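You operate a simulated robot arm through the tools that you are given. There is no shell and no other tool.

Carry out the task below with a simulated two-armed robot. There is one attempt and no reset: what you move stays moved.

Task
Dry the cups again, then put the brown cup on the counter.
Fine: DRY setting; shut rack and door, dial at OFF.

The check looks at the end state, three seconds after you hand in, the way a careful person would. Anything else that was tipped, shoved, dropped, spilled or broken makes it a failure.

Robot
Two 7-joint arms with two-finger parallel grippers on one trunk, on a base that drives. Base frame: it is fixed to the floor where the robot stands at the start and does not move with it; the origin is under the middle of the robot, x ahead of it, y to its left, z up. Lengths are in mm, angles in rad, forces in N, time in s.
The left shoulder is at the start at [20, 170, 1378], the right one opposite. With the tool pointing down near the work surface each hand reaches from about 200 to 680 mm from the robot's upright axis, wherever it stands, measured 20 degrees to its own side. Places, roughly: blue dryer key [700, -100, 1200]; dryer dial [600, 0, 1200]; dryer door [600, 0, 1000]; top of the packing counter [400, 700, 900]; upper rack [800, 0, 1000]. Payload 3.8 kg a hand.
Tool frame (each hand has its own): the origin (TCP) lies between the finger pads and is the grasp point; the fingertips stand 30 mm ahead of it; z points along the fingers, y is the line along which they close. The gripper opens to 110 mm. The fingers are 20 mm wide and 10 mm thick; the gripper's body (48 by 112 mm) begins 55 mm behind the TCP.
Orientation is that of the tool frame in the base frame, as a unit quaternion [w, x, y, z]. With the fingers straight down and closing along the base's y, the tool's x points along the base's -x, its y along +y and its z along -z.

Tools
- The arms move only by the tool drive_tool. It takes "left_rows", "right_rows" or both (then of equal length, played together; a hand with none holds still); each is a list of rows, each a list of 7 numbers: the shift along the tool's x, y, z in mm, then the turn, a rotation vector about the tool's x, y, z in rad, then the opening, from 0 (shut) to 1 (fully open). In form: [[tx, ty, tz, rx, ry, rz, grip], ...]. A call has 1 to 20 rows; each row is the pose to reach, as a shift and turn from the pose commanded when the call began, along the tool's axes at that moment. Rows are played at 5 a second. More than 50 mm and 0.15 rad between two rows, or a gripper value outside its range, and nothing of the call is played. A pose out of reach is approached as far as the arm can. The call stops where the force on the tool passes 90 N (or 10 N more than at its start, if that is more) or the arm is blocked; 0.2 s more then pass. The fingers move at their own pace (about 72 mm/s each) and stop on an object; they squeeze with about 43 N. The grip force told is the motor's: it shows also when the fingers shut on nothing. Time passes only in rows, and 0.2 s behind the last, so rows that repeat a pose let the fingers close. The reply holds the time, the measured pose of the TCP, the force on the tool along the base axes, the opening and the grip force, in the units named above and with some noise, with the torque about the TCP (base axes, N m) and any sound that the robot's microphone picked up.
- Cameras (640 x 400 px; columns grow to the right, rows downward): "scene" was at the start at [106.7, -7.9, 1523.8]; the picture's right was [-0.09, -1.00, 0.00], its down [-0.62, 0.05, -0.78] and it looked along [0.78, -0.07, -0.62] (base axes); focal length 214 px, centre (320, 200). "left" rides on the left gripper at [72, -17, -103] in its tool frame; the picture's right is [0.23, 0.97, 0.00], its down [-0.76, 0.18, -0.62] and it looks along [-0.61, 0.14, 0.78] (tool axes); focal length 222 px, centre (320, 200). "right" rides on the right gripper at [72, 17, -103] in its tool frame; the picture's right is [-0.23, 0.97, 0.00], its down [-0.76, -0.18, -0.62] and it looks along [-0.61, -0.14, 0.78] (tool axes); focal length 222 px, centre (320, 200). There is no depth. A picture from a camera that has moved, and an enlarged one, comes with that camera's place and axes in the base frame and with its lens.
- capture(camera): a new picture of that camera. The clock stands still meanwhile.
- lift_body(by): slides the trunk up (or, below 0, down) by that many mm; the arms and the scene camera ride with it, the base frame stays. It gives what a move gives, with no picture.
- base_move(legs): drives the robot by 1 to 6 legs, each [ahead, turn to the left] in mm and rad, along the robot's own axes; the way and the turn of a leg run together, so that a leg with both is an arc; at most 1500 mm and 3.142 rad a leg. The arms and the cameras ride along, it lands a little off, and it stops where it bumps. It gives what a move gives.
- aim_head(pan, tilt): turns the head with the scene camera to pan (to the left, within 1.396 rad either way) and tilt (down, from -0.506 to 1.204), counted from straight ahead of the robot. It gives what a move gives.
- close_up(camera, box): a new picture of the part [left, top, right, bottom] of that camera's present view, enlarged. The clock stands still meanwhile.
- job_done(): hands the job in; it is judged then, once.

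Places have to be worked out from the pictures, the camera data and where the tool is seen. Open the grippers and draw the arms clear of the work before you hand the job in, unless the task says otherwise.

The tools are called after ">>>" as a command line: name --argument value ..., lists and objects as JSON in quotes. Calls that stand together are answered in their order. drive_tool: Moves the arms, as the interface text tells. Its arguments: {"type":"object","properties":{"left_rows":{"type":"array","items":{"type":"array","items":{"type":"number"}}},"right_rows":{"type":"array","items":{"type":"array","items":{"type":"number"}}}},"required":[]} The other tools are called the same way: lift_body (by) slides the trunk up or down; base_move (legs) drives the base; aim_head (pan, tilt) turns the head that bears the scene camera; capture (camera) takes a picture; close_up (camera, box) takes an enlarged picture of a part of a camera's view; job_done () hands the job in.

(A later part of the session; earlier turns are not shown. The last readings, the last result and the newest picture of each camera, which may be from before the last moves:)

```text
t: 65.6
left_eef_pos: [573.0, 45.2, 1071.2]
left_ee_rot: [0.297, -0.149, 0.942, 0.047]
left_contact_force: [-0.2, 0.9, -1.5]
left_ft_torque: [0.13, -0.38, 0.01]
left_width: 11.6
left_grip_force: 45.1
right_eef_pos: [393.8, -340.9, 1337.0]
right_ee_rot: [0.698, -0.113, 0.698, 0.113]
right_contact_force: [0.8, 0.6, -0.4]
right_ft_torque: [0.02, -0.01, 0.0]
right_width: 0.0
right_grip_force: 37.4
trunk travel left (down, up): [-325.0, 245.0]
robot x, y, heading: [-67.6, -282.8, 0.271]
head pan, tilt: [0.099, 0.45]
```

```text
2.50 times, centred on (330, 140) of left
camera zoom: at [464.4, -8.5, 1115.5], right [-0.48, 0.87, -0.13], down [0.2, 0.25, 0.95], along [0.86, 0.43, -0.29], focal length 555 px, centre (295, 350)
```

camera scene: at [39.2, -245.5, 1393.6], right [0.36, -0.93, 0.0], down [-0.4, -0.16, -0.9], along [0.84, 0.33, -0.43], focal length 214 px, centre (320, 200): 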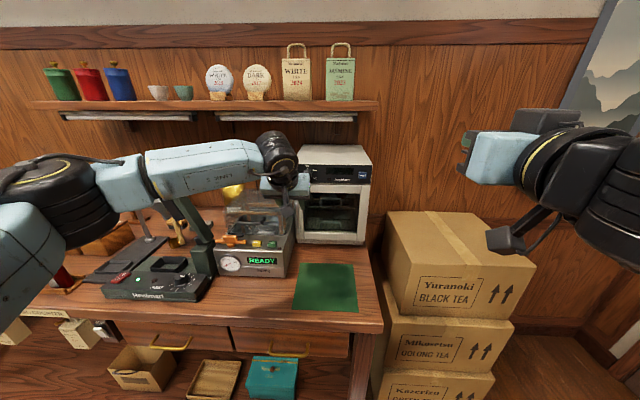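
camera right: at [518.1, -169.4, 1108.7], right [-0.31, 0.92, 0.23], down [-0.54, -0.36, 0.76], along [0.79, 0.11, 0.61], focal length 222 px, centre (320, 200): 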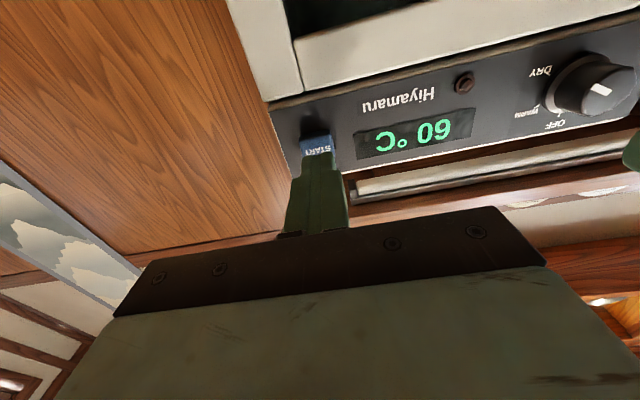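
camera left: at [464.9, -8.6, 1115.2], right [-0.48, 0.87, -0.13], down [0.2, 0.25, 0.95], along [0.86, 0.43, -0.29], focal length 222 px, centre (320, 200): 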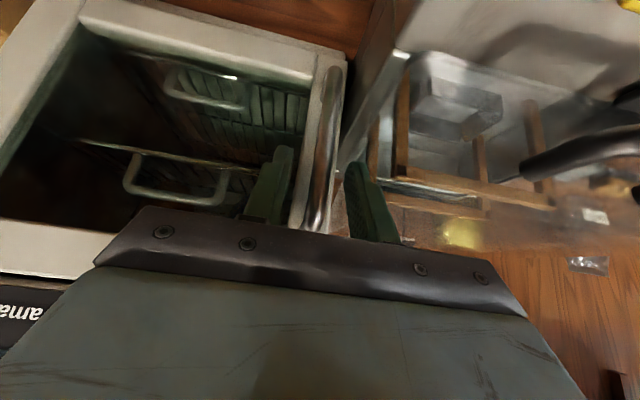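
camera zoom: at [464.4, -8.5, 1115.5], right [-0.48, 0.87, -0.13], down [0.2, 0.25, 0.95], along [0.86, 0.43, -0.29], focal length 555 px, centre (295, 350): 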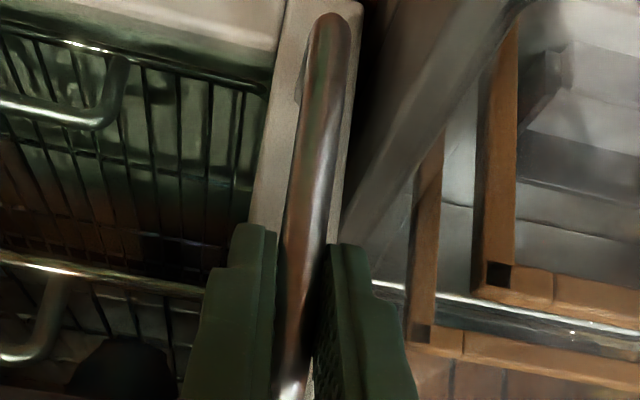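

The handle is held at 11.6 mm. I take the hinge to be at the right edge, about 235 mm from the bar. I'll pull the first 10° along that arc gently and check the forces.

>>> drive_tool --left_rows '[[4, -1, -2.8, 0, 0, 0, 0], [8.2, -2.2, -5.7, 0, 0, 0, 0], [16.3, -4.7, -11.4, 0, 0, 0, 0], [24.4, -7.8, -17.1, 0, 0, 0, 0], [32.3, -11.2, -22.6, 0, 0, 0, 0]]'

>>> close_up --camera "scene" --box '[230, 130, 370, 260]'

>>> capture --camera "left"

```text
t: 66.8
left_eef_pos: [538.6, 20.9, 1071.6]
left_ee_rot: [0.296, -0.15, 0.942, 0.047]
left_contact_force: [-4.5, 5.8, -6.3]
left_ft_torque: [-0.44, 0.07, 0.12]
left_width: 11.6
left_grip_force: 44.5
right_eef_pos: [393.9, -338.5, 1337.9]
right_ee_rot: [0.698, -0.112, 0.698, 0.112]
right_contact_force: [0.0, -0.7, 0.3]
right_ft_torque: [-0.03, 0.03, 0.02]
right_width: 0.0
right_grip_force: 37.9
trunk travel left (down, up): [-325.0, 245.0]
robot x, y, heading: [-70.8, -287.3, 0.275]
head pan, tilt: [0.099, 0.45]
```

```text
3.08 times, centred on (300, 195) of scene
camera zoom: at [39.1, -244.4, 1393.5], right [0.37, -0.93, 0.0], down [-0.41, -0.16, -0.9], along [0.84, 0.33, -0.44], focal length 660 px, centre (382, 215)
```

zoom: 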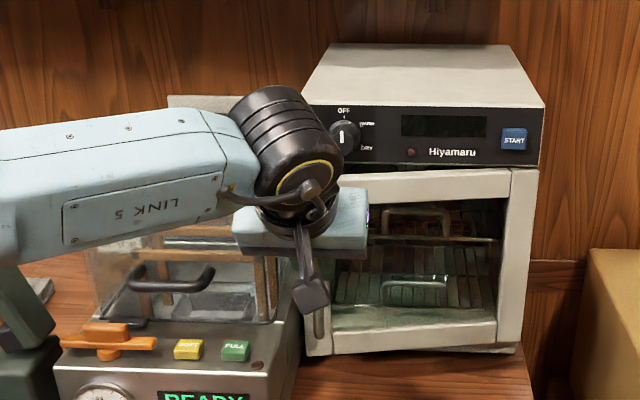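

```text
taken
camera left: at [430.2, -31.0, 1115.9], right [-0.48, 0.87, -0.13], down [0.2, 0.25, 0.95], along [0.85, 0.43, -0.29], focal length 222 px, centre (320, 200)
```

left: 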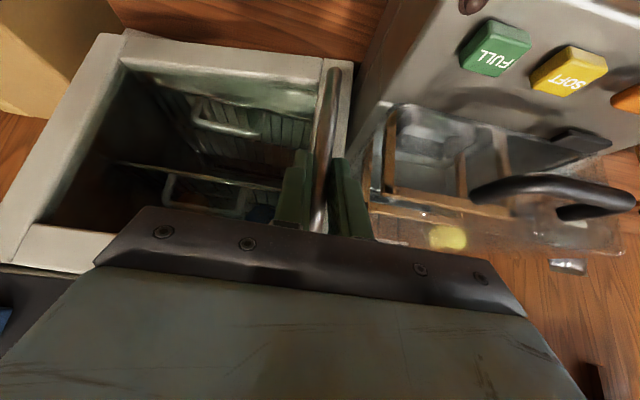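

The door swings freely with under 10 N. I'll continue along the arc to about 55°.

>>> drive_tool --left_rows '[[15.3, -8.2, -10.7, 0, 0, 0, 0], [30.1, -17.9, -21.1, 0, 0, 0, 0], [44.1, -29.2, -30.9, 0, 0, 0, 0], [57.2, -42, -40.1, 0, 0, 0, 0], [69.5, -56, -48.7, 0, 0, 0, 0], [80.5, -71.4, -56.4, 0, 0, 0, 0], [90.6, -87.8, -63.5, 0, 0, 0, 0], [99.3, -105.3, -69.6, 0, 0, 0, 0], [106.8, -123.6, -74.8, 0, 0, 0, 0]]'

>>> capture --camera "scene"

>>> capture --camera "left"

```text
t: 68.8
left_eef_pos: [449.7, -138.0, 1071.6]
left_ee_rot: [0.296, -0.148, 0.943, 0.045]
left_contact_force: [-22.2, 2.2, -9.3]
left_ft_torque: [-0.76, -1.03, 0.13]
left_width: 11.6
left_grip_force: 45.3
right_eef_pos: [391.9, -340.3, 1337.6]
right_ee_rot: [0.699, -0.112, 0.697, 0.112]
right_contact_force: [-0.3, 0.1, -0.3]
right_ft_torque: [-0.03, -0.02, 0.03]
right_width: 0.0
right_grip_force: 37.4
trunk travel left (down, up): [-325.0, 245.0]
robot x, y, heading: [-67.6, -284.2, 0.273]
head pan, tilt: [0.099, 0.45]
```

```text
taken
camera scene: at [36.2, -245.4, 1393.8], right [0.36, -0.93, 0.0], down [-0.4, -0.16, -0.9], along [0.84, 0.33, -0.43], focal length 214 px, centre (320, 200)
```

scene: 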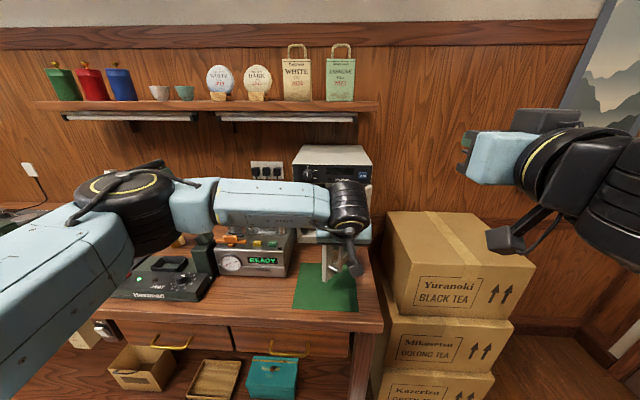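

```text
taken
camera left: at [341.6, -191.4, 1115.9], right [-0.48, 0.87, -0.13], down [0.2, 0.25, 0.95], along [0.86, 0.42, -0.29], focal length 222 px, centre (320, 200)
```

left: 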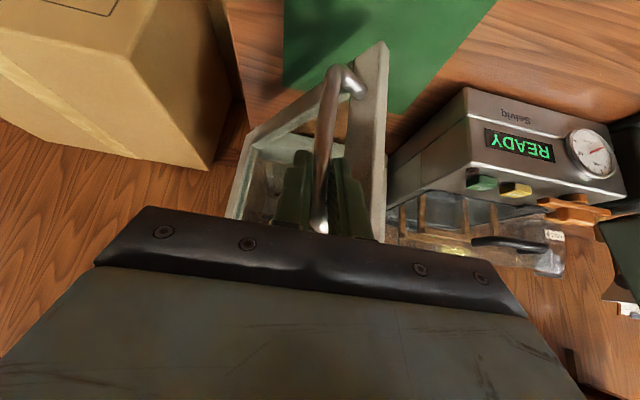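

The pull now meets about 22 N radially, so the true radius is slightly larger than I assumed, and the door stands at roughly 55°. I'll let go of the handle and withdraw along the tool axis, up and back.

>>> drive_tool --left_rows '[[0, 0, 0, 0, 0, 0, 0.36], [0, 0, 0, 0, 0, 0, 0.36], [0, 0, -20, 0, 0, 0, 0.36], [0, 0, -50, 0, 0, 0, 0.36], [0, 0, -90, 0, 0, 0, 0.36], [0, 0, -130, 0, 0, 0, 0.36]]'

>>> capture --camera "left"

>>> capture --camera "scene"

```text
t: 70.2
left_eef_pos: [382.7, -159.0, 1180.2]
left_ee_rot: [0.298, -0.148, 0.942, 0.046]
left_contact_force: [0.1, 0.1, -0.2]
left_ft_torque: [-0.02, -0.04, 0.0]
left_width: 39.3
left_grip_force: 0.1
right_eef_pos: [393.0, -341.2, 1337.3]
right_ee_rot: [0.698, -0.112, 0.698, 0.112]
right_contact_force: [-0.7, 0.2, -0.3]
right_ft_torque: [-0.01, -0.01, 0.03]
right_width: 0.1
right_grip_force: 37.9
trunk travel left (down, up): [-325.0, 245.0]
robot x, y, heading: [-69.1, -285.6, 0.277]
head pan, tilt: [0.099, 0.45]
```

```text
taken
camera left: at [273.8, -212.8, 1223.6], right [-0.48, 0.87, -0.13], down [0.2, 0.25, 0.95], along [0.86, 0.43, -0.29], focal length 222 px, centre (320, 200)
```

left: 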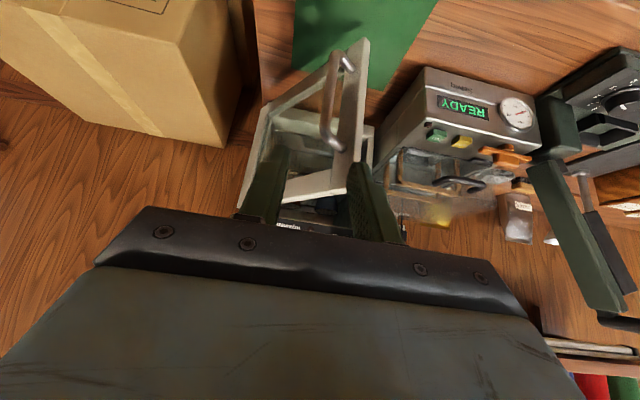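

```text
taken
camera scene: at [38.6, -245.8, 1393.6], right [0.36, -0.93, 0.0], down [-0.4, -0.16, -0.9], along [0.84, 0.33, -0.43], focal length 214 px, centre (320, 200)
```

scene: 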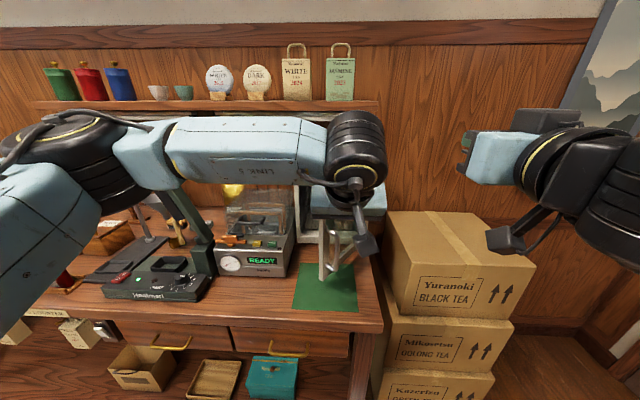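

The door stands at about 55–60° and stays put. I'll turn the left tool straight down, shift left past the door's free edge, then go forward and down inside it so I can push it wider from within.

>>> drive_tool --left_rows '[[0, 15, -5, 0, 0.125, 0, 0.2], [0, 35, -10, 0, 0.25, 0, 0], [0, 55, -10, 0, 0.375, 0, 0], [0, 78, -10, 0, 0.5, 0, 0], [0, 100, -10, 0, 0.611, 0, 0]]'

>>> capture --camera "scene"

>>> capture --camera "left"

```text
t: 71.4
left_eef_pos: [345.6, -67.8, 1186.0]
left_ee_rot: [0.0, -0.156, 0.988, 0.0]
left_contact_force: [0.4, 0.2, 0.5]
left_ft_torque: [-0.01, -0.03, -0.01]
left_width: 0.0
left_grip_force: 38.0
right_eef_pos: [393.8, -339.8, 1338.0]
right_ee_rot: [0.698, -0.112, 0.698, 0.112]
right_contact_force: [-0.6, 0.1, 0.3]
right_ft_torque: [0.05, -0.03, 0.0]
right_width: 0.2
right_grip_force: 37.6
trunk travel left (down, up): [-325.0, 245.0]
robot x, y, heading: [-67.6, -284.9, 0.279]
head pan, tilt: [0.099, 0.45]
```

```text
taken
camera scene: at [39.3, -245.0, 1393.5], right [0.36, -0.93, 0.0], down [-0.41, -0.16, -0.9], along [0.84, 0.33, -0.44], focal length 214 px, centre (320, 200)
```

scene: 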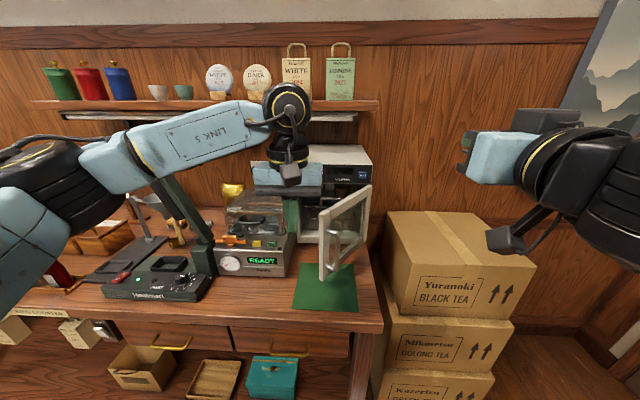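

```text
taken
camera left: at [282.1, -106.3, 1290.3], right [-0.52, 0.86, 0.0], down [0.67, 0.41, 0.62], along [0.53, 0.32, -0.78], focal length 222 px, centre (320, 200)
```

left: 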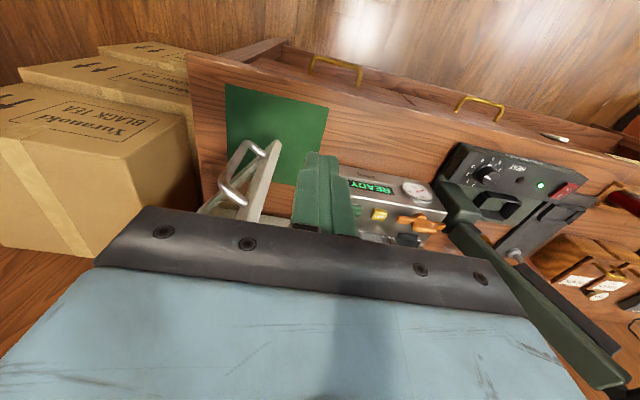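

The hand is at r≈172, left of the door's edge, pointing down with closed fingers. I'll go forward above the door height, then lower inside the door.

>>> drive_tool --left_rows '[[-35, 0, 0, 0, 0, 0, 0], [-70, 0, 0, 0, 0, 0, 0], [-105, 0, 0, 0, 0, 0, 0], [-128, 0, 0, 0, 0, 0, 0], [-128, 0, 30, 0, 0, 0, 0], [-128, 0, 60, 0, 0, 0, 0], [-128, 0, 81, 0, 0, 0, 0]]'

>>> capture --camera "scene"

>>> close_up --camera "scene" --box '[230, 130, 390, 310]'

>>> capture --camera "left"

```text
t: 73.0
left_eef_pos: [471.9, -28.4, 1104.9]
left_ee_rot: [0.0, -0.156, 0.988, 0.001]
left_contact_force: [-0.2, 0.5, 0.8]
left_ft_torque: [-0.02, -0.01, -0.01]
left_width: 0.0
left_grip_force: 38.1
right_eef_pos: [393.0, -338.7, 1337.2]
right_ee_rot: [0.698, -0.112, 0.698, 0.113]
right_contact_force: [-0.1, 0.5, 0.6]
right_ft_torque: [0.01, 0.03, 0.0]
right_width: 0.1
right_grip_force: 37.4
trunk travel left (down, up): [-325.0, 245.0]
robot x, y, heading: [-68.9, -287.7, 0.278]
head pan, tilt: [0.099, 0.45]
```

```text
taken
camera scene: at [39.3, -245.1, 1393.5], right [0.36, -0.93, 0.0], down [-0.41, -0.16, -0.9], along [0.84, 0.33, -0.44], focal length 214 px, centre (320, 200)
```

scene: 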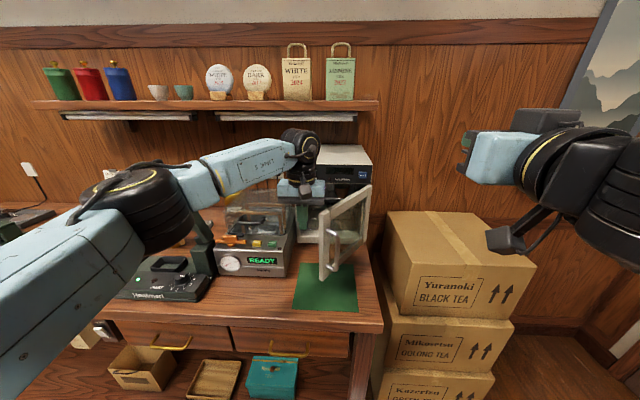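

```text
2.22 times, centred on (310, 220) of scene
camera zoom: at [39.3, -245.1, 1393.5], right [0.36, -0.93, 0.0], down [-0.41, -0.16, -0.9], along [0.84, 0.33, -0.44], focal length 477 px, centre (342, 156)
```

zoom: 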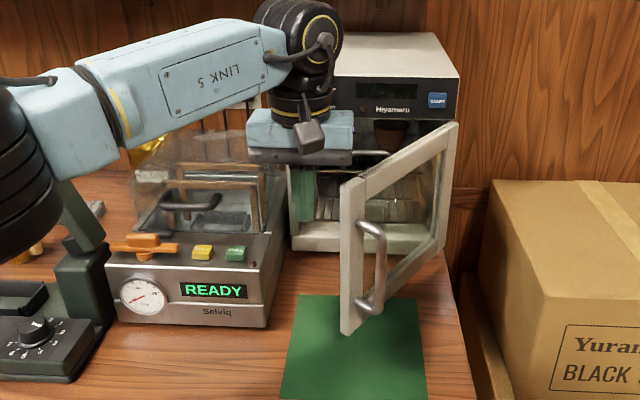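

```text
taken
camera left: at [406.4, -66.5, 1209.3], right [-0.52, 0.86, 0.0], down [0.67, 0.41, 0.62], along [0.53, 0.32, -0.78], focal length 222 px, centre (320, 200)
```

left: 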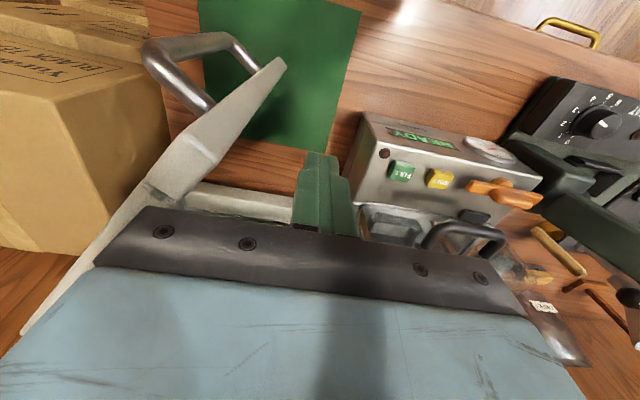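

The closed fingers hang inside the door with the hand body above the door's top. I'll sweep right to push the door wider.

>>> drive_tool --left_rows '[[0, -15, 0, 0, 0, 0, 0], [0, -30, 0, 0, 0, 0, 0], [0, -45, 0, 0, 0, 0, 0], [0, -60, 0, 0, 0, 0, 0], [0, -75, 0, 0, 0, 0, 0], [0, -90, 0, 0, 0, 0, 0], [0, -105, 0, 0, 0, 0, 0], [0, -120, 0, 0, 0, 0, 0], [0, -135, 0, 0, 0, 0, 0], [0, -150, 0, 0, 0, 0, 0], [0, -165, 0, 0, 0, 0, 0]]'

>>> capture --camera "scene"

>>> capture --camera "left"

```text
t: 75.4
left_eef_pos: [496.8, -160.0, 1108.1]
left_ee_rot: [0.001, -0.156, 0.988, 0.0]
left_contact_force: [0.2, -0.1, 0.2]
left_ft_torque: [0.0, 0.02, -0.01]
left_width: 0.1
left_grip_force: 38.0
left hand out of reach, approached as far as the arm can: row 8, 9, 10, 11
right_eef_pos: [393.9, -341.1, 1338.1]
right_ee_rot: [0.698, -0.112, 0.698, 0.114]
right_contact_force: [-0.2, -1.1, 0.1]
right_ft_torque: [0.01, 0.04, 0.02]
right_width: 0.1
right_grip_force: 37.7
trunk travel left (down, up): [-325.0, 245.0]
robot x, y, heading: [-69.8, -285.7, 0.277]
head pan, tilt: [0.099, 0.45]
```

```text
taken
camera scene: at [39.2, -246.0, 1393.6], right [0.36, -0.93, 0.0], down [-0.41, -0.16, -0.9], along [0.84, 0.33, -0.44], focal length 214 px, centre (320, 200)
```

scene: 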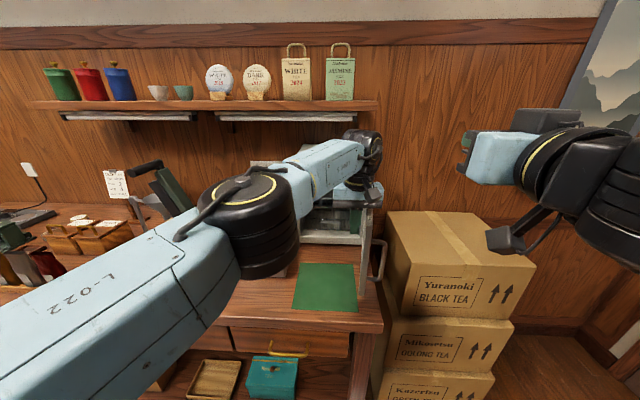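

```text
taken
camera left: at [432.6, -198.3, 1211.6], right [-0.52, 0.86, 0.0], down [0.67, 0.4, 0.62], along [0.53, 0.32, -0.78], focal length 222 px, centre (320, 200)
```

left: 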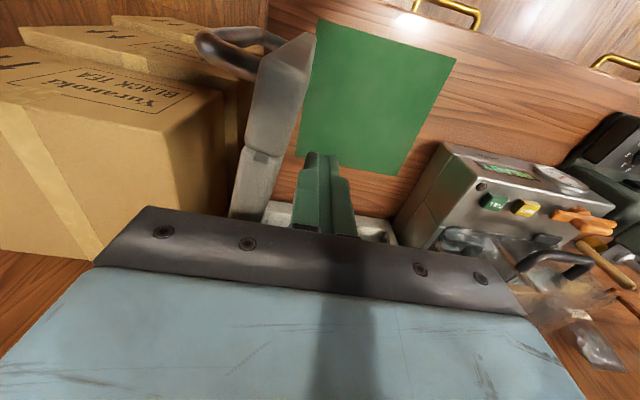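

The arm reached its lateral limit at r≈307, and the door appears to have swung to nearly 90°. I'll zoom to measure its angle.

>>> close_up --camera "left" --box '[190, 10, 390, 230]'

>>> close_up --camera "scene" --box '[250, 130, 410, 310]'

```text
1.82 times, centred on (290, 120) of left
camera zoom: at [432.6, -198.3, 1211.6], right [-0.52, 0.86, 0.0], down [0.67, 0.4, 0.62], along [0.53, 0.32, -0.78], focal length 404 px, centre (374, 346)
```

zoom: 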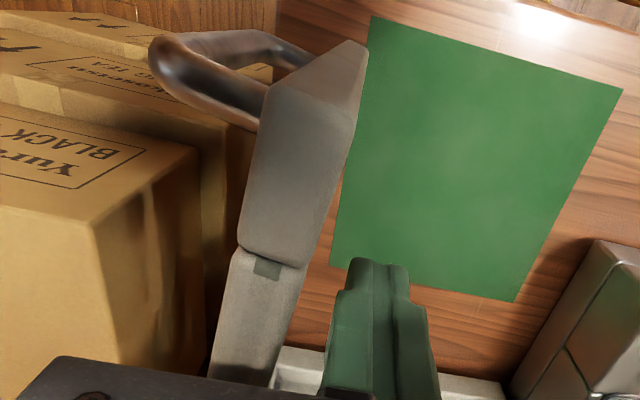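

```text
2.22 times, centred on (330, 220) of scene
camera zoom: at [39.2, -246.0, 1393.6], right [0.36, -0.93, 0.0], down [-0.41, -0.16, -0.9], along [0.84, 0.33, -0.44], focal length 477 px, centre (298, 156)
```

zoom: 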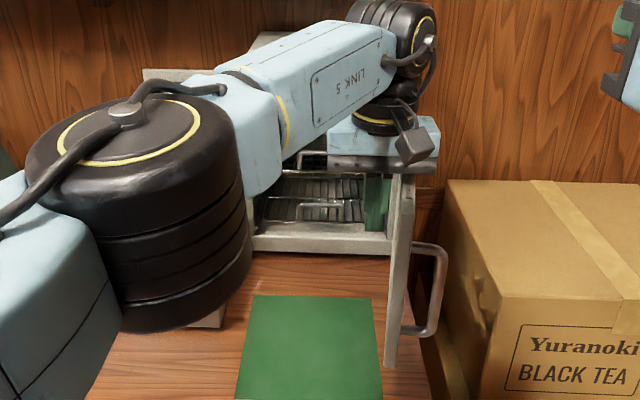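

The door stands at about 82°. I need it a bit wider, and more comfortable reach on the right. I'll lift the left hand clear above the door, draw it back and to the left, then shift the robot to the right.

>>> drive_tool --left_rows '[[0, 15, -20, 0, 0, 0, 0], [0, 30, -50, 0, 0, 0, 0], [0, 45, -85, 0, 0, 0, 0], [30, 60, -100, 0, 0, 0, 0], [65, 80, -100, 0, 0, 0, 0], [100, 100, -100, 0, 0, 0, 0], [120, 120, -100, 0, 0, 0, 0]]'

>>> capture --camera "scene"

>>> close_up --camera "scene" --box '[250, 130, 410, 310]'

```text
t: 77.0
left_eef_pos: [343.3, -80.6, 1209.9]
left_ee_rot: [0.0, -0.157, 0.988, 0.0]
left_contact_force: [0.2, 0.3, 0.0]
left_ft_torque: [-0.04, -0.02, 0.01]
left_width: 0.0
left_grip_force: 37.7
right_eef_pos: [394.0, -340.2, 1338.0]
right_ee_rot: [0.698, -0.111, 0.698, 0.112]
right_contact_force: [-0.2, -0.1, -0.3]
right_ft_torque: [0.03, -0.02, 0.01]
right_width: 0.0
right_grip_force: 38.5
trunk travel left (down, up): [-325.0, 245.0]
robot x, y, heading: [-70.0, -283.7, 0.275]
head pan, tilt: [0.099, 0.45]
```

```text
taken
camera scene: at [38.9, -245.0, 1393.6], right [0.36, -0.93, 0.0], down [-0.41, -0.16, -0.9], along [0.84, 0.33, -0.44], focal length 214 px, centre (320, 200)
```

scene: 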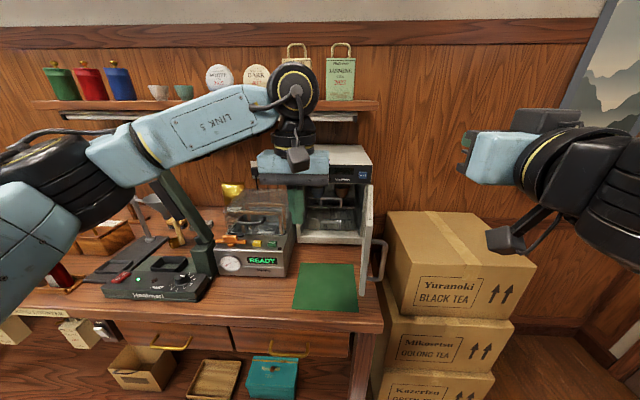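

```text
2.22 times, centred on (330, 220) of scene
camera zoom: at [38.9, -245.0, 1393.6], right [0.36, -0.93, 0.0], down [-0.41, -0.16, -0.9], along [0.84, 0.33, -0.44], focal length 477 px, centre (298, 156)
```

zoom: 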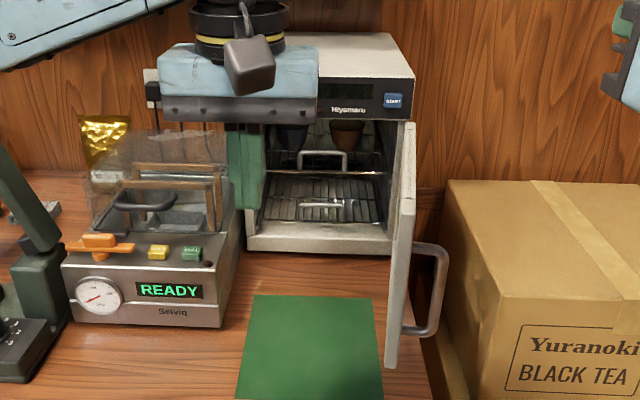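

The door is at roughly 85° and both cups are visible: dark blue on the left, brown on the right. The boxes are well clear to the right (r≥510) of the handle's swing. I'll shift the robot about 80 mm right with a back-and-forth move, which also squares the heading.

>>> base_move --legs '[[0, 0.35], [-240, 0], [0, -0.307], [215, 0]]'

>>> aim_head --pan 0.0 --tilt 0.45

>>> capture --camera "scene"

>>> close_up --camera "scene" --box '[220, 130, 380, 310]'

```text
t: 82.1
left_eef_pos: [337.5, -140.5, 1208.9]
left_ee_rot: [-0.001, -0.177, 0.984, 0.0]
left_contact_force: [-0.1, 1.4, -0.6]
left_ft_torque: [-0.01, 0.03, -0.03]
left_width: 0.0
left_grip_force: 37.6
right_eef_pos: [398.7, -395.8, 1336.8]
right_ee_rot: [0.696, -0.128, 0.695, 0.128]
right_contact_force: [-0.5, 0.4, -0.7]
right_ft_torque: [0.0, -0.03, 0.02]
right_width: 0.2
right_grip_force: 37.5
trunk travel left (down, up): [-325.0, 245.0]
robot x, y, heading: [-67.6, -359.1, 0.317]
head pan, tilt: [0.099, 0.45]
```

```text
t: 82.8
left_eef_pos: [337.3, -140.2, 1208.9]
left_ee_rot: [0.0, -0.177, 0.984, 0.0]
left_contact_force: [0.4, -0.6, -0.9]
left_ft_torque: [-0.02, -0.02, 0.02]
left_width: 0.0
left_grip_force: 37.7
right_eef_pos: [397.2, -397.1, 1338.9]
right_ee_rot: [0.696, -0.126, 0.696, 0.127]
right_contact_force: [0.2, 0.6, 0.0]
right_ft_torque: [0.01, 0.03, 0.02]
right_width: 0.0
right_grip_force: 37.7
trunk travel left (down, up): [-325.0, 245.0]
robot x, y, heading: [-62.6, -361.2, 0.319]
head pan, tilt: [0.0, 0.45]
```

```text
taken
camera scene: at [42.5, -325.5, 1393.6], right [0.31, -0.95, 0.0], down [-0.41, -0.14, -0.9], along [0.86, 0.28, -0.44], focal length 214 px, centre (320, 200)
```

scene: 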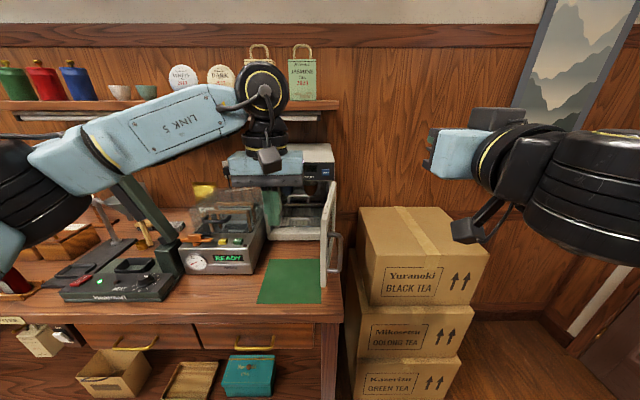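

```text
2.22 times, centred on (300, 220) of scene
camera zoom: at [42.5, -325.5, 1393.6], right [0.31, -0.95, 0.0], down [-0.41, -0.14, -0.9], along [0.86, 0.28, -0.44], focal length 477 px, centre (364, 156)
```

zoom: 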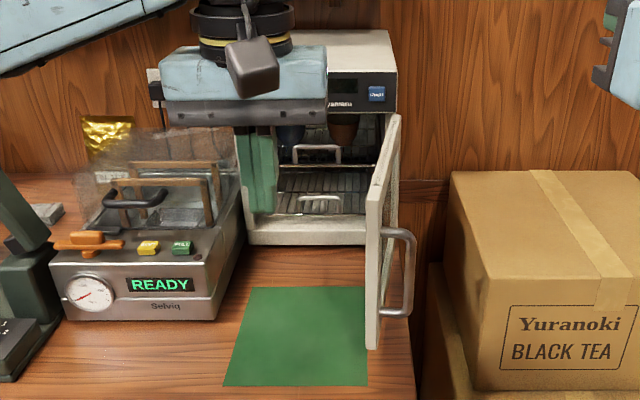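

The robot is now squared up at r≈322, and the door reads about 81° open. I'll go over and inside the door again with the left fingers and push it to about 95°.

>>> drive_tool --left_rows '[[-38, -8, 0, 0, 0, 0.01, 0], [-76, -16, 0, 0, 0, 0.02, 0], [-114, -24, 0, 0, 0, 0.03, 0], [-152, -31, 0, 0, 0, 0.038, 0], [-152, -31, 35, 0, 0, 0.038, 0], [-152, -31, 70, 0, 0, 0.038, 0], [-152, -31, 104, 0, 0, 0.038, 0], [-152, -46, 104, 0, 0, 0.038, 0], [-151, -61, 104, 0, 0, 0.038, 0], [-150, -76, 104, 0, 0, 0.038, 0], [-150, -91, 104, 0, 0, 0.038, 0], [-149, -106, 104, 0, 0, 0.038, 0], [-149, -118, 104, 0, 0, 0.038, 0], [-148, -130, 104, 0, 0, 0.038, 0], [-148, -138, 104, 0, 0, 0.038, 0]]'

>>> capture --camera "left"

>>> close_up --camera "scene" --box '[220, 130, 380, 310]'

```text
t: 86.0
left_eef_pos: [494.1, -199.6, 1103.7]
left_ee_rot: [0.0, -0.159, 0.987, 0.0]
left_contact_force: [-0.5, -0.6, -0.3]
left_ft_torque: [0.0, -0.01, -0.02]
left_width: 0.1
left_grip_force: 37.8
left hand out of reach, approached as far as the arm can: row 4, 5, 10, 11, 12, 13, 14, 15
right_eef_pos: [397.0, -395.5, 1337.8]
right_ee_rot: [0.696, -0.126, 0.696, 0.126]
right_contact_force: [0.0, -0.5, 0.5]
right_ft_torque: [0.03, 0.01, -0.01]
right_width: 0.1
right_grip_force: 38.0
trunk travel left (down, up): [-325.0, 245.0]
robot x, y, heading: [-64.1, -359.1, 0.315]
head pan, tilt: [0.0, 0.45]
```

```text
taken
camera left: at [429.8, -237.7, 1207.4], right [-0.52, 0.85, 0.0], down [0.67, 0.41, 0.62], along [0.53, 0.32, -0.78], focal length 222 px, centre (320, 200)
```

left: 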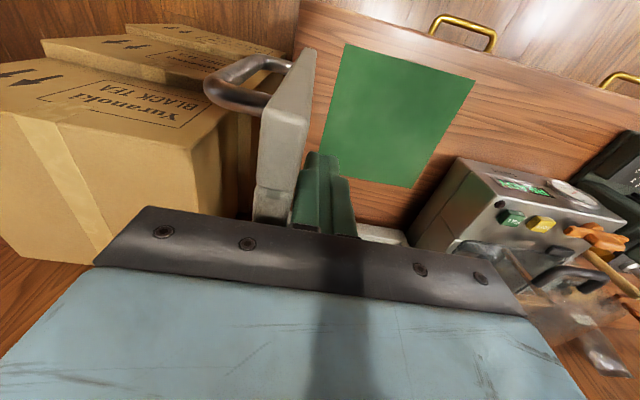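

```text
2.22 times, centred on (300, 220) of scene
camera zoom: at [42.7, -325.5, 1393.6], right [0.31, -0.95, 0.0], down [-0.41, -0.14, -0.9], along [0.86, 0.28, -0.44], focal length 477 px, centre (364, 156)
```

zoom: 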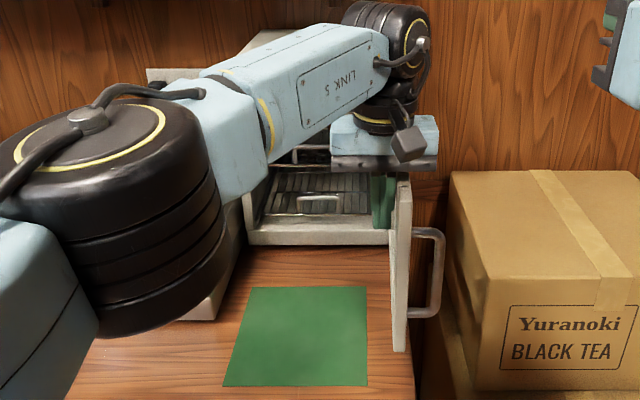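

Forward reach was limited but the door moved further. I'll zoom to measure its angle.

>>> close_up --camera "left" --box '[190, 30, 390, 240]'

>>> close_up --camera "scene" --box '[300, 160, 370, 300]'

```text
1.90 times, centred on (290, 135) of left
camera zoom: at [429.8, -237.7, 1207.4], right [-0.52, 0.85, 0.0], down [0.67, 0.41, 0.62], along [0.53, 0.32, -0.78], focal length 423 px, centre (377, 324)
```

zoom: 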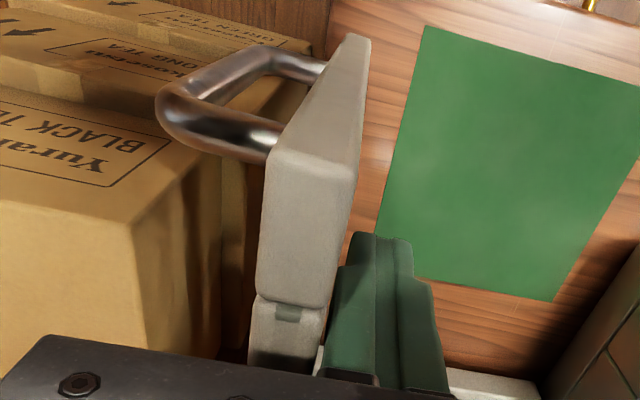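

```text
2.86 times, centred on (335, 230) of scene
camera zoom: at [42.7, -325.5, 1393.6], right [0.31, -0.95, 0.0], down [-0.41, -0.14, -0.9], along [0.86, 0.28, -0.44], focal length 613 px, centre (277, 114)
```

zoom: 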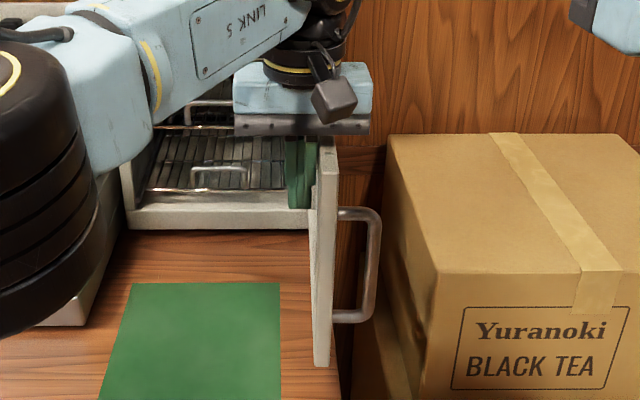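

The door's inner face now lies at r≈359 along its length, about 89° open and roughly 24 mm clear of the rack's right edge. I'll lift the left hand out and take a clear look at the rack and cups.

>>> drive_tool --left_rows '[[5, 25, -10, 0, 0, 0, 0], [10, 50, -40, 0, 0, 0, 0], [20, 75, -75, 0, 0, 0, 0], [50, 100, -100, 0, 0, 0, 0.2], [90, 130, -100, 0, 0, 0, 0.4], [120, 170, -100, 0, 0, 0, 0.4], [140, 210, -100, 0, 0, 0, 0.4]]'

>>> capture --camera "scene"

>>> close_up --camera "scene" --box '[250, 150, 350, 260]'

```text
t: 87.6
left_eef_pos: [294.8, -41.4, 1203.4]
left_ee_rot: [0.001, -0.159, 0.987, -0.001]
left_contact_force: [0.3, 0.6, -0.6]
left_ft_torque: [0.0, -0.05, -0.01]
left_width: 43.9
left_grip_force: 0.2
right_eef_pos: [396.0, -396.8, 1337.7]
right_ee_rot: [0.695, -0.126, 0.696, 0.127]
right_contact_force: [-0.7, 0.4, -0.1]
right_ft_torque: [-0.03, 0.05, -0.06]
right_width: 0.0
right_grip_force: 37.2
trunk travel left (down, up): [-325.0, 245.0]
robot x, y, heading: [-63.8, -357.2, 0.317]
head pan, tilt: [0.0, 0.45]
```

```text
taken
camera scene: at [41.7, -324.4, 1393.6], right [0.31, -0.95, 0.0], down [-0.41, -0.14, -0.9], along [0.86, 0.28, -0.43], focal length 214 px, centre (320, 200)
```

scene: 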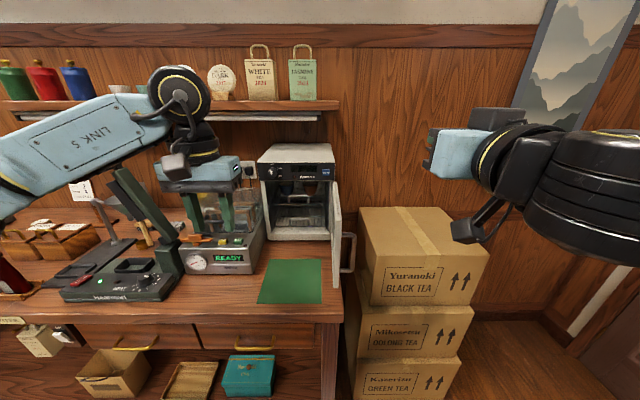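

```text
3.64 times, centred on (300, 205) of scene
camera zoom: at [41.7, -324.4, 1393.6], right [0.31, -0.95, 0.0], down [-0.41, -0.14, -0.9], along [0.86, 0.28, -0.43], focal length 780 px, centre (393, 182)
```

zoom: 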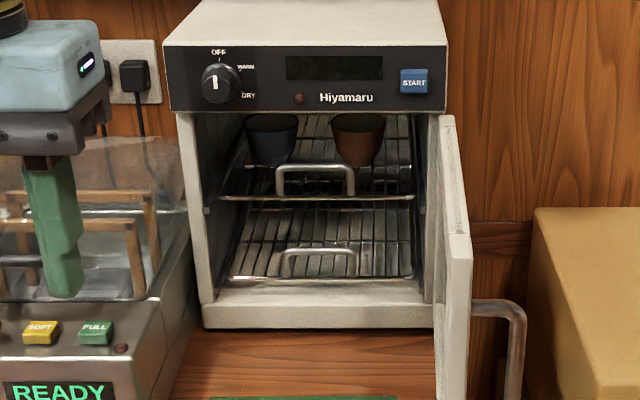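

Now both cups and the rack handle are plain to see. I'll zoom in for measurement.

>>> close_up --camera "scene" --box '[262, 175, 318, 212]'

>>> lift_body --by -150

>>> aim_head --pan 0.0 --tilt 0.3

>>> close_up --camera "scene" --box '[250, 160, 350, 250]'

>>> close_up --camera "scene" --box '[265, 175, 325, 215]'

```text
10.81 times, centred on (290, 194) of scene
camera zoom: at [41.7, -324.4, 1393.6], right [0.31, -0.95, 0.0], down [-0.41, -0.14, -0.9], along [0.86, 0.28, -0.43], focal length 2319 px, centre (644, 270)
```

zoom: 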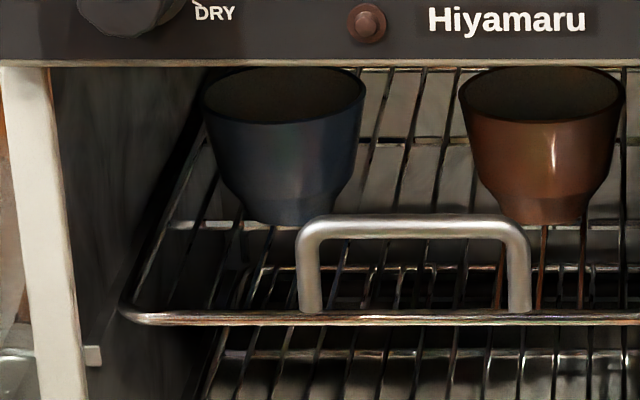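

```text
t: 89.3
left_eef_pos: [294.6, -44.2, 1053.8]
left_ee_rot: [0.0, -0.159, 0.987, 0.001]
left_contact_force: [0.1, 0.5, 0.7]
left_ft_torque: [0.02, -0.01, 0.01]
left_width: 44.1
left_grip_force: 0.1
right_eef_pos: [398.9, -397.0, 1189.3]
right_ee_rot: [0.696, -0.127, 0.696, 0.128]
right_contact_force: [-0.6, 0.5, 1.2]
right_ft_torque: [0.0, 0.01, 0.01]
right_width: 0.0
right_grip_force: 37.5
trunk travel left (down, up): [-175.0, 395.0]
robot x, y, heading: [-63.0, -358.5, 0.312]
head pan, tilt: [0.0, 0.45]
```

```text
t: 90.0
left_eef_pos: [295.1, -43.5, 1053.4]
left_ee_rot: [0.001, -0.159, 0.987, 0.0]
left_contact_force: [-0.8, -0.5, 0.2]
left_ft_torque: [0.04, 0.01, 0.0]
left_width: 43.9
left_grip_force: 0.1
right_eef_pos: [397.7, -396.1, 1188.5]
right_ee_rot: [0.696, -0.126, 0.696, 0.126]
right_contact_force: [0.1, 0.4, -0.4]
right_ft_torque: [0.01, 0.04, -0.02]
right_width: 0.2
right_grip_force: 37.3
trunk travel left (down, up): [-175.0, 395.0]
robot x, y, heading: [-64.0, -359.5, 0.32]
head pan, tilt: [0.0, 0.3]
```

```text
4.44 times, centred on (300, 205) of scene
camera zoom: at [44.1, -325.0, 1257.5], right [0.31, -0.95, 0.0], down [-0.28, -0.09, -0.96], along [0.91, 0.3, -0.3], focal length 953 px, centre (409, 178)
```

zoom: 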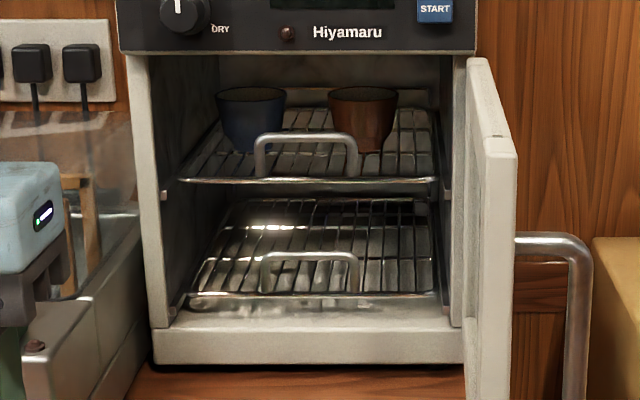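

```text
10.00 times, centred on (295, 195) of scene
camera zoom: at [44.1, -325.0, 1257.5], right [0.31, -0.95, 0.0], down [-0.28, -0.09, -0.96], along [0.91, 0.3, -0.3], focal length 2145 px, centre (570, 250)
```

zoom: 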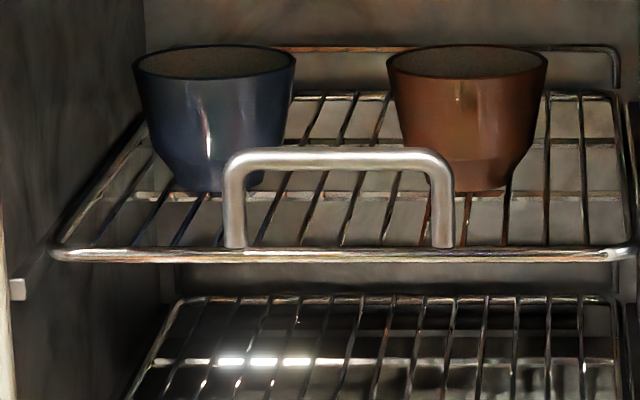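

From the two heights I get the rack handle's top bar at n≈633, r≈246, z≈1075, with its front bar at z≈1044. The brown cup is at n≈709, r≈285, rim z≈1092 and rim diameter about 59 mm. I'll bring the left hand level in front of the rack handle, then roll it 90° so one finger passes through the loop.

>>> drive_tool --left_rows '[[-14, -10, -3, 0, -0.143, 0, 0.4], [-28, -20, -6, 0, -0.286, 0, 0.4], [-42, -31, -9, 0, -0.429, 0, 0.4], [-56, -41, -12, 0, -0.572, 0, 0.4], [-70, -51, -15, 0, -0.715, 0, 0.4], [-84, -61, -18, 0, -0.858, 0, 0.4], [-98, -71, -21, 0, -1.0, 0, 0.4], [-112, -82, -24, 0, -1.143, 0, 0.4], [-126, -92, -24, 0, -1.286, 0, 0.4], [-140, -102, -24, 0, -1.429, 0, 0.35], [-153, -112, -24, 0, -1.571, 0, 0.3]]'

>>> drive_tool --left_rows '[[0, 0, 8, 0, 0, 0.143, 0.3], [0, 0, 16, 0, 0, 0.286, 0.3], [0, 0, 24, 0, 0, 0.429, 0.3], [0, 0, 32, 0, 0, 0.572, 0.3], [0, 0, 40, 0, 0, 0.715, 0.3], [0, 0, 50, 0, 0, 0.858, 0.3], [0, 0, 60, 0, 0, 1.0, 0.3], [0, 0, 70, 0, 0, 1.143, 0.3], [0, 0, 80, 0, 0, 1.286, 0.25], [0, 0, 90, 0, 0, 1.429, 0.25], [0, 0, 100, 0, 0, 1.571, 0.25]]'

>>> capture --camera "left"

>>> capture --camera "scene"

```text
t: 92.4
left_eef_pos: [474.6, -105.1, 1078.9]
left_ee_rot: [0.699, -0.111, 0.697, 0.11]
left_contact_force: [1.7, 0.5, -0.3]
left_ft_torque: [0.02, 0.03, 0.0]
left_width: 33.4
left_grip_force: 0.1
right_eef_pos: [399.0, -397.5, 1188.2]
right_ee_rot: [0.696, -0.127, 0.696, 0.127]
right_contact_force: [0.1, 0.3, -0.9]
right_ft_torque: [0.03, 0.01, 0.01]
right_width: 0.2
right_grip_force: 37.6
trunk travel left (down, up): [-175.0, 395.0]
robot x, y, heading: [-65.1, -359.2, 0.318]
head pan, tilt: [0.0, 0.3]
```

```text
t: 94.8
left_eef_pos: [571.8, -70.4, 1077.1]
left_ee_rot: [0.413, 0.415, 0.573, 0.574]
left_contact_force: [0.5, -0.1, -0.2]
left_ft_torque: [0.0, 0.01, 0.0]
left_width: 27.5
left_grip_force: 0.0
right_eef_pos: [397.6, -396.4, 1187.8]
right_ee_rot: [0.696, -0.127, 0.696, 0.127]
right_contact_force: [0.2, -0.3, -0.3]
right_ft_torque: [0.03, 0.0, -0.04]
right_width: 0.0
right_grip_force: 37.9
trunk travel left (down, up): [-175.0, 395.0]
robot x, y, heading: [-65.1, -360.5, 0.313]
head pan, tilt: [0.0, 0.3]
```

```text
taken
camera left: at [449.6, -34.0, 1061.3], right [-0.07, 0.21, 0.97], down [-0.35, -0.92, 0.18], along [0.93, -0.33, 0.14], focal length 222 px, centre (320, 200)
```

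left: 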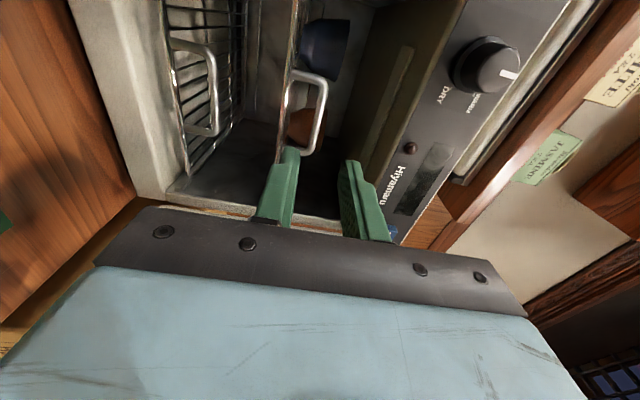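

```text
taken
camera scene: at [44.2, -324.9, 1257.5], right [0.31, -0.95, 0.0], down [-0.28, -0.09, -0.96], along [0.91, 0.3, -0.3], focal length 214 px, centre (320, 200)
```

scene: 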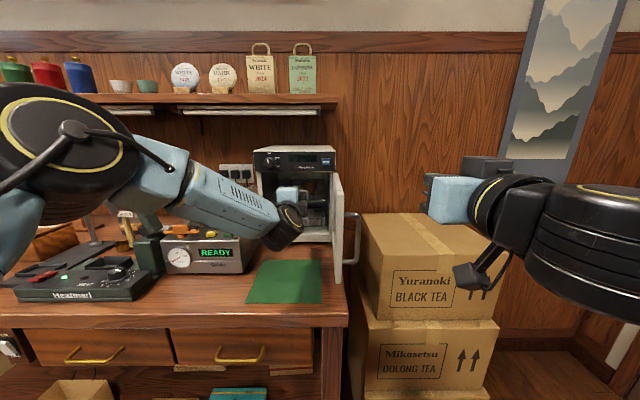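

The hand is rolled level with the loop, and the rack handle shows ahead of the fingers. I'll zoom in to check vertical alignment before inserting the lower finger.

>>> close_up --camera "left" --box '[250, 50, 400, 220]'

>>> close_up --camera "scene" --box '[250, 160, 350, 250]'

```text
2.35 times, centred on (325, 135) of left
camera zoom: at [449.6, -34.0, 1061.3], right [-0.07, 0.21, 0.97], down [-0.35, -0.92, 0.18], along [0.93, -0.33, 0.14], focal length 523 px, centre (308, 353)
```

zoom: 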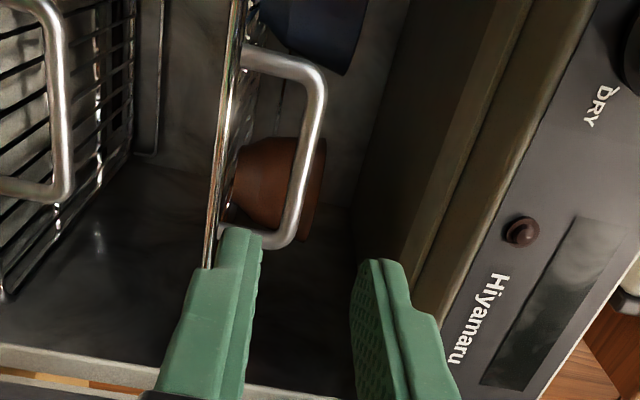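

```text
4.44 times, centred on (300, 205) of scene
camera zoom: at [44.2, -324.9, 1257.5], right [0.31, -0.95, 0.0], down [-0.28, -0.09, -0.96], along [0.91, 0.3, -0.3], focal length 953 px, centre (409, 178)
```

zoom: 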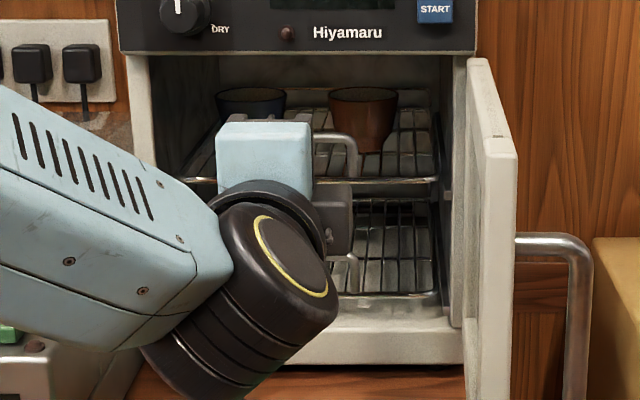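

The bar lies on the tool axis within 1–2 mm. I'll raise 1.5 mm, advance 90 mm so the lower finger just passes through the loop, then close on the bar.

>>> drive_tool --left_rows '[[0, 1.5, 25, 0, 0, 0, 0.25], [0, 1.5, 50, 0, 0, 0, 0.25], [0, 1.5, 70, 0, 0, 0, 0.25], [0, 1.5, 82, 0, 0, 0, 0.25], [0, 1.5, 91, 0, 0, 0, 0.25]]'

>>> close_up --camera "left" --box '[250, 50, 400, 220]'

```text
t: 96.0
left_eef_pos: [656.0, -42.2, 1079.8]
left_ee_rot: [0.414, 0.414, 0.573, 0.574]
left_contact_force: [-0.8, -0.4, -0.2]
left_ft_torque: [0.0, 0.01, 0.0]
left_width: 27.4
left_grip_force: 0.1
right_eef_pos: [398.2, -396.6, 1188.9]
right_ee_rot: [0.696, -0.126, 0.696, 0.126]
right_contact_force: [-0.3, -0.3, 0.2]
right_ft_torque: [0.01, 0.0, 0.01]
right_width: 0.0
right_grip_force: 37.4
trunk travel left (down, up): [-175.0, 395.0]
robot x, y, heading: [-63.4, -359.3, 0.314]
head pan, tilt: [0.0, 0.3]
```

```text
2.35 times, centred on (325, 135) of left
camera zoom: at [534.9, -5.5, 1062.9], right [-0.07, 0.22, 0.97], down [-0.35, -0.92, 0.18], along [0.93, -0.33, 0.14], focal length 523 px, centre (308, 353)
```

zoom: 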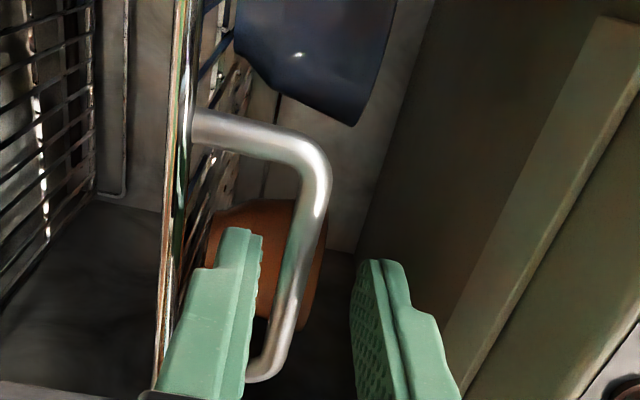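

The lower finger sits between the rack's front bar and the handle bar. I'll close on the bar.

>>> drive_tool --left_rows '[[0, 0, 0, 0, 0, 0, 0], [0, 0, 0, 0, 0, 0, 0], [0, 0, 0, 0, 0, 0, 0]]'

>>> close_up --camera "left" --box '[250, 50, 400, 220]'

```text
t: 96.8
left_eef_pos: [656.0, -41.0, 1074.0]
left_ee_rot: [0.414, 0.417, 0.574, 0.57]
left_contact_force: [-9.2, -0.7, -18.2]
left_ft_torque: [0.53, 0.61, 0.17]
left_width: 7.1
left_grip_force: 44.8
right_eef_pos: [398.9, -396.0, 1186.3]
right_ee_rot: [0.696, -0.127, 0.695, 0.127]
right_contact_force: [-1.0, -0.4, 0.5]
right_ft_torque: [0.01, 0.01, -0.02]
right_width: 0.0
right_grip_force: 37.8
trunk travel left (down, up): [-175.0, 395.0]
robot x, y, heading: [-64.6, -361.5, 0.316]
head pan, tilt: [0.0, 0.3]
```

```text
2.35 times, centred on (325, 135) of left
camera zoom: at [534.9, -5.3, 1059.1], right [-0.06, 0.22, 0.97], down [-0.35, -0.92, 0.18], along [0.93, -0.33, 0.14], focal length 523 px, centre (308, 353)
```

zoom: 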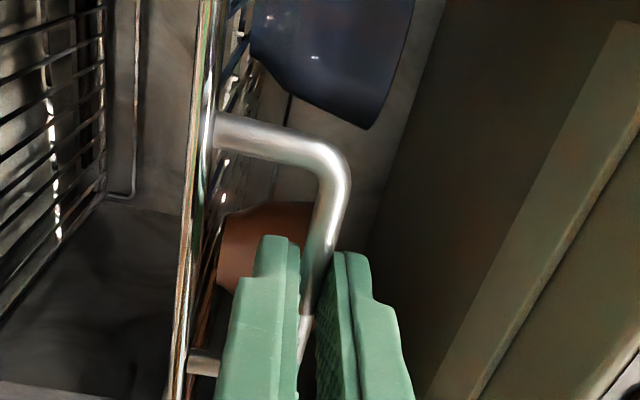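

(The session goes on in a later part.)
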